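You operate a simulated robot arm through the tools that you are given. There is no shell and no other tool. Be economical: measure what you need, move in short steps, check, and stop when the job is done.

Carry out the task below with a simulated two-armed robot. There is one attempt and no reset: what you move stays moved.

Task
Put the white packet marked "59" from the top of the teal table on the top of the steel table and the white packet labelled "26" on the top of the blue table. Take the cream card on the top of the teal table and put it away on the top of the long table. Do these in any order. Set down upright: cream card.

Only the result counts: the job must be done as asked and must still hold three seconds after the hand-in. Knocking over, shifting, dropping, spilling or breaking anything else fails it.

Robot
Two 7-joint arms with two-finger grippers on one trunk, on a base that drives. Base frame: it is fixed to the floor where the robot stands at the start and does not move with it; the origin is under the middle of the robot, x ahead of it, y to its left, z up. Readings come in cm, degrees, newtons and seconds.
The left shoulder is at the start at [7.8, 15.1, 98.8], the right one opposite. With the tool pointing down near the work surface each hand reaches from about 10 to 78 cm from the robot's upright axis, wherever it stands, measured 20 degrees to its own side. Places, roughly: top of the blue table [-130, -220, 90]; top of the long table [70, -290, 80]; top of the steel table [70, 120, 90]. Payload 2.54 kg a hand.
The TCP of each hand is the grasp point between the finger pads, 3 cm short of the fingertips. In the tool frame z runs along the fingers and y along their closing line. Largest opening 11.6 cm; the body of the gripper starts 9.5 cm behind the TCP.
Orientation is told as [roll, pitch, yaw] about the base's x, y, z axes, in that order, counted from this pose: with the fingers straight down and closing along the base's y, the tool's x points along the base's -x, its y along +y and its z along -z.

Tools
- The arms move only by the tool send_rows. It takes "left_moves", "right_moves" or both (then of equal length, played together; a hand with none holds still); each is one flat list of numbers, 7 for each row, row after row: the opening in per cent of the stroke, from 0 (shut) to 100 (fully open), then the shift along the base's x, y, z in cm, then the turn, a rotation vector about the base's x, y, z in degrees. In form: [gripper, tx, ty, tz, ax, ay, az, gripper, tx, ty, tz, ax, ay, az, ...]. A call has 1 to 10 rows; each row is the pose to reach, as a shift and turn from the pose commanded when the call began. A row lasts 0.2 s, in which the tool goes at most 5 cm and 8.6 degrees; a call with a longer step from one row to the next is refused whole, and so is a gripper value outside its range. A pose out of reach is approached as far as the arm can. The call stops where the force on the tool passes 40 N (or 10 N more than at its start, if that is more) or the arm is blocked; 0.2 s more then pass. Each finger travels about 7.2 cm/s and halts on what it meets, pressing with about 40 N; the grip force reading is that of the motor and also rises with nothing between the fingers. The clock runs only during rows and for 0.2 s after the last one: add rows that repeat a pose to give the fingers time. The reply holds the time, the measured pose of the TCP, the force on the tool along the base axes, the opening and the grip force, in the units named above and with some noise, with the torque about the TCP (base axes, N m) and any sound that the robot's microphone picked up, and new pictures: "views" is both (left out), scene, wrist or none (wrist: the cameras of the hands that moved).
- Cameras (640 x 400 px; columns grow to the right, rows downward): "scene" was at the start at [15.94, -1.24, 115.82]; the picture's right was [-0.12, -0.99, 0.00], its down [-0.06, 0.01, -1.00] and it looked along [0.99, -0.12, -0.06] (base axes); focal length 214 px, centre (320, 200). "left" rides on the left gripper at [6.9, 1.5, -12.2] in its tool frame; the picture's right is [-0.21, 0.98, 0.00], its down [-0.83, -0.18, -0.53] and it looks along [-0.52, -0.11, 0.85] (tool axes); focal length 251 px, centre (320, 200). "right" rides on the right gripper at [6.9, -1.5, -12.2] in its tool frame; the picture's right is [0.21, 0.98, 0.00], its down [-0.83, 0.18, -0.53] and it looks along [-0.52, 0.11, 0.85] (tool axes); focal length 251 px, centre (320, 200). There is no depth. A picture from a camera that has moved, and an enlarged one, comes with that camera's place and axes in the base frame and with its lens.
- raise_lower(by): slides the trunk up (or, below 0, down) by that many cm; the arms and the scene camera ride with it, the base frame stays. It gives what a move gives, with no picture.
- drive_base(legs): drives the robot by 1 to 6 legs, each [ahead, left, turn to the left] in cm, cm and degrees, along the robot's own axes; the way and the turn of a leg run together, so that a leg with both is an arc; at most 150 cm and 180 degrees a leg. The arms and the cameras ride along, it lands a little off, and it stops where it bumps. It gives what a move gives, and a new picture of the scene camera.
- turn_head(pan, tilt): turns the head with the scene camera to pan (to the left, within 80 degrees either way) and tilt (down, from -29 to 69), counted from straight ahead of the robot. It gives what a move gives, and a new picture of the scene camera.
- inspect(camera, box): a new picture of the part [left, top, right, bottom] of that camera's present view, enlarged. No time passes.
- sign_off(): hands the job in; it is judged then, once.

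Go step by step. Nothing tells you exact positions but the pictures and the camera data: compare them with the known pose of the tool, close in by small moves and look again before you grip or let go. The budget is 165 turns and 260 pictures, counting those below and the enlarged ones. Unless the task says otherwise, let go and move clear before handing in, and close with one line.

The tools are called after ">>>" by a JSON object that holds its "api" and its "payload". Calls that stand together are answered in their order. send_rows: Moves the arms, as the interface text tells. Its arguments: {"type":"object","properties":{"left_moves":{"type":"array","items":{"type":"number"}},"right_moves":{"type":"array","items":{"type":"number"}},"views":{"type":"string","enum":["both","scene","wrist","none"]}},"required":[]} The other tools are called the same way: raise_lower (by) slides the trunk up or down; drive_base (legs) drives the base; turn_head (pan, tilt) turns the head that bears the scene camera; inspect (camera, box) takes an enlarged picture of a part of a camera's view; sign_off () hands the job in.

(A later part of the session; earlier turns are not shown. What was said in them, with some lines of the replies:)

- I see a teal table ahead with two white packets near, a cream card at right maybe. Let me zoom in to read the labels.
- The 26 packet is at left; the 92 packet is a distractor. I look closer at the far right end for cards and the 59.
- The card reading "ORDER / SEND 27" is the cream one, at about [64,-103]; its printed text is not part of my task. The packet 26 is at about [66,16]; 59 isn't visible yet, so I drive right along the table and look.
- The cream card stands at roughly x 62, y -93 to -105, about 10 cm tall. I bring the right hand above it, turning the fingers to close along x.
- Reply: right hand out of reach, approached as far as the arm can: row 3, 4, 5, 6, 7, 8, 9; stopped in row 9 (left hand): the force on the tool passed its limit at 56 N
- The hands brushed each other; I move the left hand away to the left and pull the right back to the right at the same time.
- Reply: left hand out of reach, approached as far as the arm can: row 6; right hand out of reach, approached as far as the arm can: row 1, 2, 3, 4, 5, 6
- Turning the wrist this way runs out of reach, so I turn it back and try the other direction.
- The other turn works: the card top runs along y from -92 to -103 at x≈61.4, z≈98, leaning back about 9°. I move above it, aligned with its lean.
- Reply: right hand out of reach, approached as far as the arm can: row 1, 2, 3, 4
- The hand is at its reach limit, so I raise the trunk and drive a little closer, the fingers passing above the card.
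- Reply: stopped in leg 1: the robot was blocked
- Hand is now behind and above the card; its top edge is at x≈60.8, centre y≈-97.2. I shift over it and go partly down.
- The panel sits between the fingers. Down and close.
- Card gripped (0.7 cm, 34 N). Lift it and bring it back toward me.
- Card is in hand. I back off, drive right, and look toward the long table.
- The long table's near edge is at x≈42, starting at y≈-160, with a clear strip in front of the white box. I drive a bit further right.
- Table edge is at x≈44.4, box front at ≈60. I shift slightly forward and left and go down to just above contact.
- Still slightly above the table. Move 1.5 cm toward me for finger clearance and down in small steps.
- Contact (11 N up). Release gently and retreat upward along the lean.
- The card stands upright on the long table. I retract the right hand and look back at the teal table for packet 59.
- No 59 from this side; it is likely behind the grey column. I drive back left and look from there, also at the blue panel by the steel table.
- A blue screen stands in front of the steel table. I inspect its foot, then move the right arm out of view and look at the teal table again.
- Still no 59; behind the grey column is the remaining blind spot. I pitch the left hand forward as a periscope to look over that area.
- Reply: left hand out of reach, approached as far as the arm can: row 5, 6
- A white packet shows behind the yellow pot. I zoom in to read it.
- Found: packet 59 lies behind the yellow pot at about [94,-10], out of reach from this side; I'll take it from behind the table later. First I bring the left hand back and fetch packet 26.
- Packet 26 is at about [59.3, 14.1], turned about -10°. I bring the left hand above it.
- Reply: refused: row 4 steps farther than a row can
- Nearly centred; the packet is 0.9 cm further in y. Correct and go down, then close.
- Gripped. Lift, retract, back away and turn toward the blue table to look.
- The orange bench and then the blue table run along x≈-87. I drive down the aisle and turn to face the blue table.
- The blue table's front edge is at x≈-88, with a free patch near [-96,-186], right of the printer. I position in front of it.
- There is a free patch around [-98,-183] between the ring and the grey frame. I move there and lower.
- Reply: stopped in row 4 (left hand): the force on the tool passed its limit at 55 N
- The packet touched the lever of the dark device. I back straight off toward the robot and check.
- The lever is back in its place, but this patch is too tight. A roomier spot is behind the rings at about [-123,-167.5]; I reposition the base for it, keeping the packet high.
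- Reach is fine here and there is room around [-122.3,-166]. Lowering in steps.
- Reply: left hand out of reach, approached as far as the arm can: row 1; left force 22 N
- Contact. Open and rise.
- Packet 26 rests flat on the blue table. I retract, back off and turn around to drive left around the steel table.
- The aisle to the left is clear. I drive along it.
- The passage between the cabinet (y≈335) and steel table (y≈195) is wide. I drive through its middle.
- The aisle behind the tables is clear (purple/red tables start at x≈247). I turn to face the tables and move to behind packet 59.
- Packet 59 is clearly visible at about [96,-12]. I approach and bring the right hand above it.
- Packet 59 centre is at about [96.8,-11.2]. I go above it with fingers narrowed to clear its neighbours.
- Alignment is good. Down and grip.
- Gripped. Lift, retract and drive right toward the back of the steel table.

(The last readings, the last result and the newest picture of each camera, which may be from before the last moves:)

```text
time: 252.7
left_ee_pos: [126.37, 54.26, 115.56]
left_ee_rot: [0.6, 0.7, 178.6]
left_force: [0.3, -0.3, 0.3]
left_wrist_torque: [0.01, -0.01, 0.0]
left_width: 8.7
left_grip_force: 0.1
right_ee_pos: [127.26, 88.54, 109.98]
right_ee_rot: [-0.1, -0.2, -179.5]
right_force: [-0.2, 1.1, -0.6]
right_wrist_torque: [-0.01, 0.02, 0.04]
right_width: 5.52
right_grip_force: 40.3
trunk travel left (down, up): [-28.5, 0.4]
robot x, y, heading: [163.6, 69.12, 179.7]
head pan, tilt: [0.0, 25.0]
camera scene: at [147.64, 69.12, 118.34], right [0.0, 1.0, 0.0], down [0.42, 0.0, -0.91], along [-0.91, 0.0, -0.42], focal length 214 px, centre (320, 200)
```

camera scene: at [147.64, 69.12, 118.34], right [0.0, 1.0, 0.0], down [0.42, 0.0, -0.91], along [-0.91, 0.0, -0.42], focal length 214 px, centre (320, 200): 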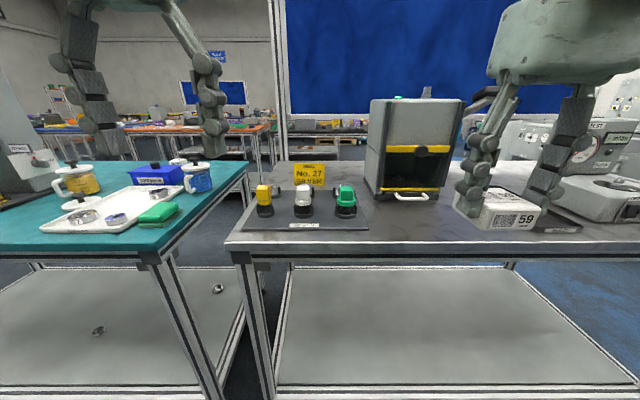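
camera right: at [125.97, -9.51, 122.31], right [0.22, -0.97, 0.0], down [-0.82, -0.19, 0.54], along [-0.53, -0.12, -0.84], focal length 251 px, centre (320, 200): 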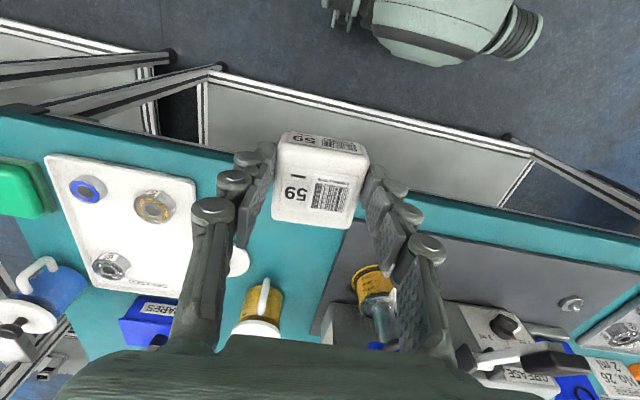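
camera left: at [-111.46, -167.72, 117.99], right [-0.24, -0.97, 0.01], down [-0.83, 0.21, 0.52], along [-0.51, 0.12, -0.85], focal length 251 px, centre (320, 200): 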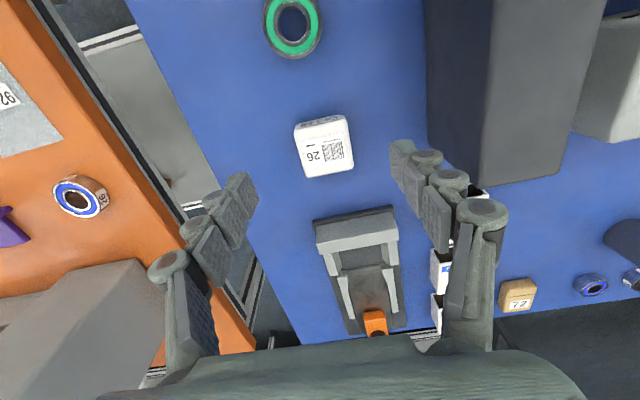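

There's a large free area at about [97,93] behind the oven-like box. I drive a bit closer and reach in.

>>> {"api": "drive_base", "payload": {"legs": [[12, 0, 0]]}}

>>> {"api": "send_rows", "payload": {"right_moves": [0, -4, 1, 0, 0, 0, 0, 0, -8, 2, -1, 0, 0, 0, 0, -12, 3, -3, 0, 0, 0, 0, -15, 4, -6, 0, 0, 0, 0, -17.5, 5, -10, 0, 0, 0, 0, -17.5, 5, -13, 0, 0, 0]}}

```text
time: 253.9
left_ee_pos: [114.48, 54.34, 115.48]
left_ee_rot: [0.6, 0.7, 178.5]
left_force: [-1.6, -0.7, -0.1]
left_wrist_torque: [0.02, -0.07, 0.03]
left_width: 8.72
left_grip_force: 0.0
right_ee_pos: [115.26, 88.59, 110.1]
right_ee_rot: [0.0, -0.2, -179.4]
right_force: [-0.9, -0.1, -2.5]
right_wrist_torque: [-0.01, -0.06, 0.0]
right_width: 5.54
right_grip_force: 39.8
trunk travel left (down, up): [-28.5, 0.4]
robot x, y, heading: [151.35, 69.38, 179.9]
head pan, tilt: [0.0, 25.0]
camera scene: at [135.67, 69.14, 118.32], right [0.0, 1.0, 0.0], down [0.42, 0.0, -0.91], along [-0.91, 0.0, -0.42], focal length 214 px, centre (320, 200)
```

scene: 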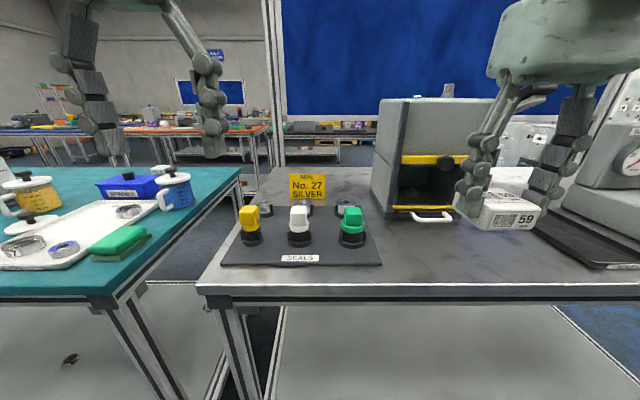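

```text
time: 255.3
left_ee_pos: [114.63, 54.29, 115.65]
left_ee_rot: [0.6, 0.6, 178.5]
left_force: [-0.3, -0.7, 0.1]
left_wrist_torque: [-0.02, -0.02, 0.03]
left_width: 8.72
left_grip_force: 0.0
right_ee_pos: [97.8, 93.67, 96.91]
right_ee_rot: [-0.1, -0.4, -179.3]
right_force: [0.1, -0.8, -2.5]
right_wrist_torque: [0.03, -0.01, 0.0]
right_width: 5.52
right_grip_force: 40.1
trunk travel left (down, up): [-28.5, 0.4]
robot x, y, heading: [151.53, 69.61, 180.0]
head pan, tilt: [0.0, 25.0]
camera scene: at [135.75, 69.15, 118.34], right [0.0, 1.0, 0.0], down [0.42, 0.0, -0.91], along [-0.91, 0.0, -0.42], focal length 214 px, centre (320, 200)
camera right: at [104.74, 95.14, 109.22], right [0.22, -0.97, 0.0], down [-0.82, -0.19, 0.54], along [-0.52, -0.12, -0.84], focal length 251 px, centre (320, 200)
```

scene: 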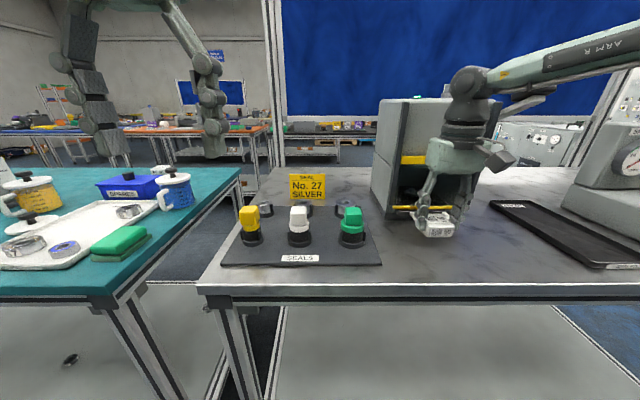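
right: 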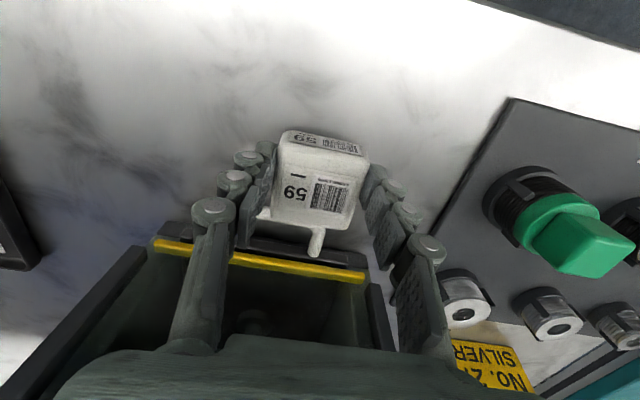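

The oven's handle is close to the packet, so I shift 3 cm back toward me and then lower.

>>> {"api": "send_rows", "payload": {"right_moves": [0, 3, 0, 0, 0, 0, 0, 0, 3, 0, -1.2, 0, 0, 0, 0, 3, 0, -2.2, 0, 0, 0, 0, 3, 0, -2.2, 0, 0, 0], "views": "wrist"}}

>>> {"api": "send_rows", "payload": {"right_moves": [0, 0, 0, -0.4, 0, 0, 0, 0, 0, 0, -0.6, 0, 0, 0], "views": "none"}}

>>> {"api": "inspect", "payload": {"camera": "scene", "box": [370, 180, 530, 300]}}

```text
time: 256.3
left_ee_pos: [114.53, 54.28, 115.61]
left_ee_rot: [0.6, 0.8, 178.6]
left_force: [-0.4, 0.0, 0.4]
left_wrist_torque: [-0.01, -0.02, 0.03]
left_width: 8.71
left_grip_force: 0.1
right_ee_pos: [100.76, 93.61, 94.61]
right_ee_rot: [-0.1, -0.2, -179.4]
right_force: [-0.8, 0.3, -2.1]
right_wrist_torque: [-0.03, -0.01, -0.02]
right_width: 5.49
right_grip_force: 40.3
trunk travel left (down, up): [-28.5, 0.4]
robot x, y, heading: [152.02, 69.61, 179.9]
head pan, tilt: [0.0, 25.0]
camera right: at [107.81, 95.15, 107.03], right [0.22, -0.97, 0.0], down [-0.82, -0.19, 0.54], along [-0.52, -0.12, -0.84], focal length 251 px, centre (320, 200)
```

right: 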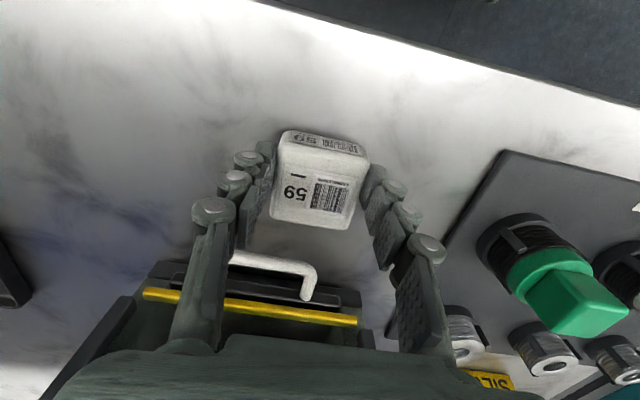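

```text
time: 256.9
left_ee_pos: [114.43, 54.31, 115.62]
left_ee_rot: [0.6, 0.6, 178.7]
left_force: [0.3, -0.2, -0.3]
left_wrist_torque: [0.03, -0.01, -0.01]
left_width: 8.68
left_grip_force: 0.0
right_ee_pos: [100.78, 93.59, 94.33]
right_ee_rot: [-0.2, -0.2, -179.4]
right_force: [0.3, -1.3, -1.7]
right_wrist_torque: [-0.01, -0.04, -0.02]
right_width: 5.49
right_grip_force: 39.8
trunk travel left (down, up): [-28.5, 0.4]
robot x, y, heading: [152.1, 69.07, 179.9]
head pan, tilt: [0.0, 25.0]
```

```text
3.33 times, centred on (450, 240) of scene
camera zoom: at [135.75, 69.14, 118.34], right [0.0, 1.0, 0.0], down [0.42, 0.0, -0.91], along [-0.91, 0.0, -0.42], focal length 715 px, centre (-113, 67)
```

zoom: 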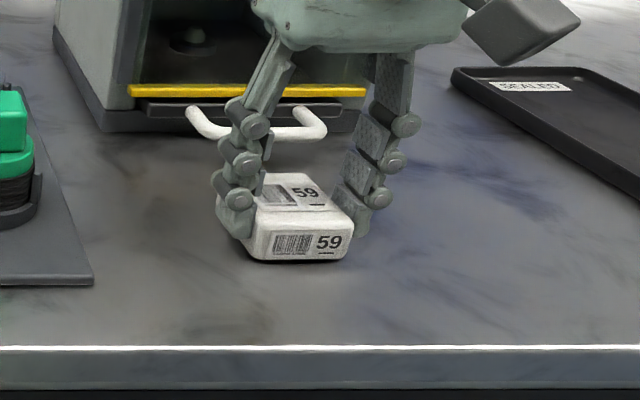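

>>> {"api": "send_rows", "payload": {"right_moves": [0, 0, 0, -0.4, 0, 0, 0, 0, 0, 0, -0.4, 0, 0, 0], "views": "none"}}

>>> {"api": "send_rows", "payload": {"right_moves": [0, 0, 0, -0.4, 0, 0, 0, 0, 0, 0, -0.4, 0, 0, 0], "views": "none"}}

```text
time: 257.5
left_ee_pos: [114.68, 54.16, 115.71]
left_ee_rot: [0.6, 0.6, 178.6]
left_force: [0.5, -0.5, 0.4]
left_wrist_torque: [-0.02, 0.0, 0.0]
left_width: 8.73
left_grip_force: 0.0
right_ee_pos: [100.88, 93.66, 94.02]
right_ee_rot: [-0.2, -0.6, -179.3]
right_force: [-0.3, 4.2, 16.0]
right_wrist_torque: [0.0, -0.33, 0.04]
right_width: 5.52
right_grip_force: 40.4
trunk travel left (down, up): [-28.5, 0.4]
robot x, y, heading: [151.37, 69.24, 179.7]
head pan, tilt: [0.0, 25.0]
```

```text
time: 258.1
left_ee_pos: [114.83, 54.22, 115.67]
left_ee_rot: [0.6, 0.5, 178.6]
left_force: [-0.1, -0.8, 1.5]
left_wrist_torque: [0.0, -0.04, 0.0]
left_width: 8.71
left_grip_force: 0.0
right_ee_pos: [100.91, 93.58, 93.97]
right_ee_rot: [-0.2, -0.8, -179.4]
right_force: [-1.8, 11.2, 34.6]
right_wrist_torque: [0.4, 0.14, 0.04]
right_width: 5.56
right_grip_force: 40.3
trunk travel left (down, up): [-28.5, 0.4]
robot x, y, heading: [151.32, 69.39, 179.7]
head pan, tilt: [0.0, 25.0]
```

On the table. Release, rise and retract.

>>> {"api": "send_rows", "payload": {"right_moves": [48, 0, 0, 0.4, 0, 0, 0, 58, 0, 0, 0.4, 0, 0, 0, 70, 0, 0, 0.4, 0, 0, 0, 75, 0, 0, 0.4, 0, 0, 0, 75, 0, 0, 4, 0, 0, 0, 75, 0, 0, 8, 0, 0, 0, 75, 2, 0, 12, 0, 0, 0, 75, 6, 0, 14, 0, 0, 0, 75, 10, 0, 15, 0, 0, 0, 75, 14, 0, 15, 0, 0, 0]}}

>>> {"api": "inspect", "payload": {"camera": "scene", "box": [370, 180, 530, 300]}}

```text
time: 260.3
left_ee_pos: [114.58, 54.32, 115.58]
left_ee_rot: [0.5, 0.6, 178.6]
left_force: [-0.1, -0.3, 0.3]
left_wrist_torque: [-0.01, 0.03, -0.02]
left_width: 8.7
left_grip_force: 0.1
right_ee_pos: [114.99, 93.38, 108.38]
right_ee_rot: [-0.2, -0.2, -179.4]
right_force: [-0.8, -0.6, 0.0]
right_wrist_torque: [0.0, -0.01, -0.02]
right_width: 8.68
right_grip_force: 0.1
trunk travel left (down, up): [-28.5, 0.4]
robot x, y, heading: [151.62, 68.99, 180.0]
head pan, tilt: [0.0, 25.0]
camera scene: at [135.82, 69.16, 118.36], right [0.0, 1.0, 0.0], down [0.42, 0.0, -0.91], along [-0.91, 0.0, -0.42], focal length 214 px, centre (320, 200)
camera right: at [121.98, 95.12, 120.67], right [0.22, -0.97, 0.0], down [-0.82, -0.19, 0.54], along [-0.52, -0.12, -0.84], focal length 251 px, centre (320, 200)
```

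scene: 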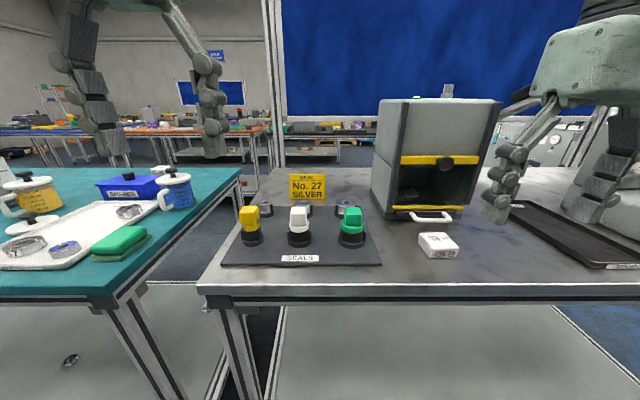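
right: 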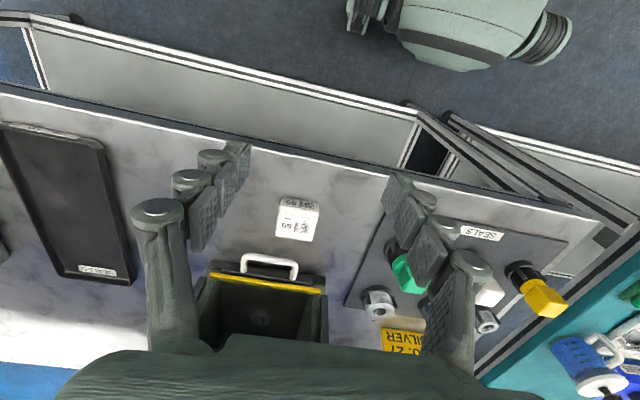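

```text
3.33 times, centred on (450, 240) of scene
camera zoom: at [135.82, 69.16, 118.36], right [0.0, 1.0, 0.0], down [0.42, 0.0, -0.91], along [-0.91, 0.0, -0.42], focal length 715 px, centre (-113, 67)
```

zoom: 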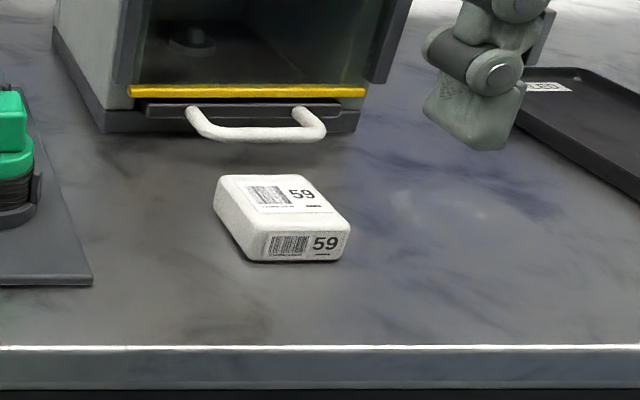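

Packet 59 lies flat on the steel table, packet 26 on the blue table, and the card was left standing on the long table. Both hands are clear, so I hand the job in.

>>> {"api": "sign_off", "payload": {}}

```text
The job is handed in.
```

I placed packet 59 on the steel table, packet 26 on the blue table and the cream card upright on the long table; on the way, packet 26 bumped a device lever on the blue table, which seemed to return to its place when I checked.
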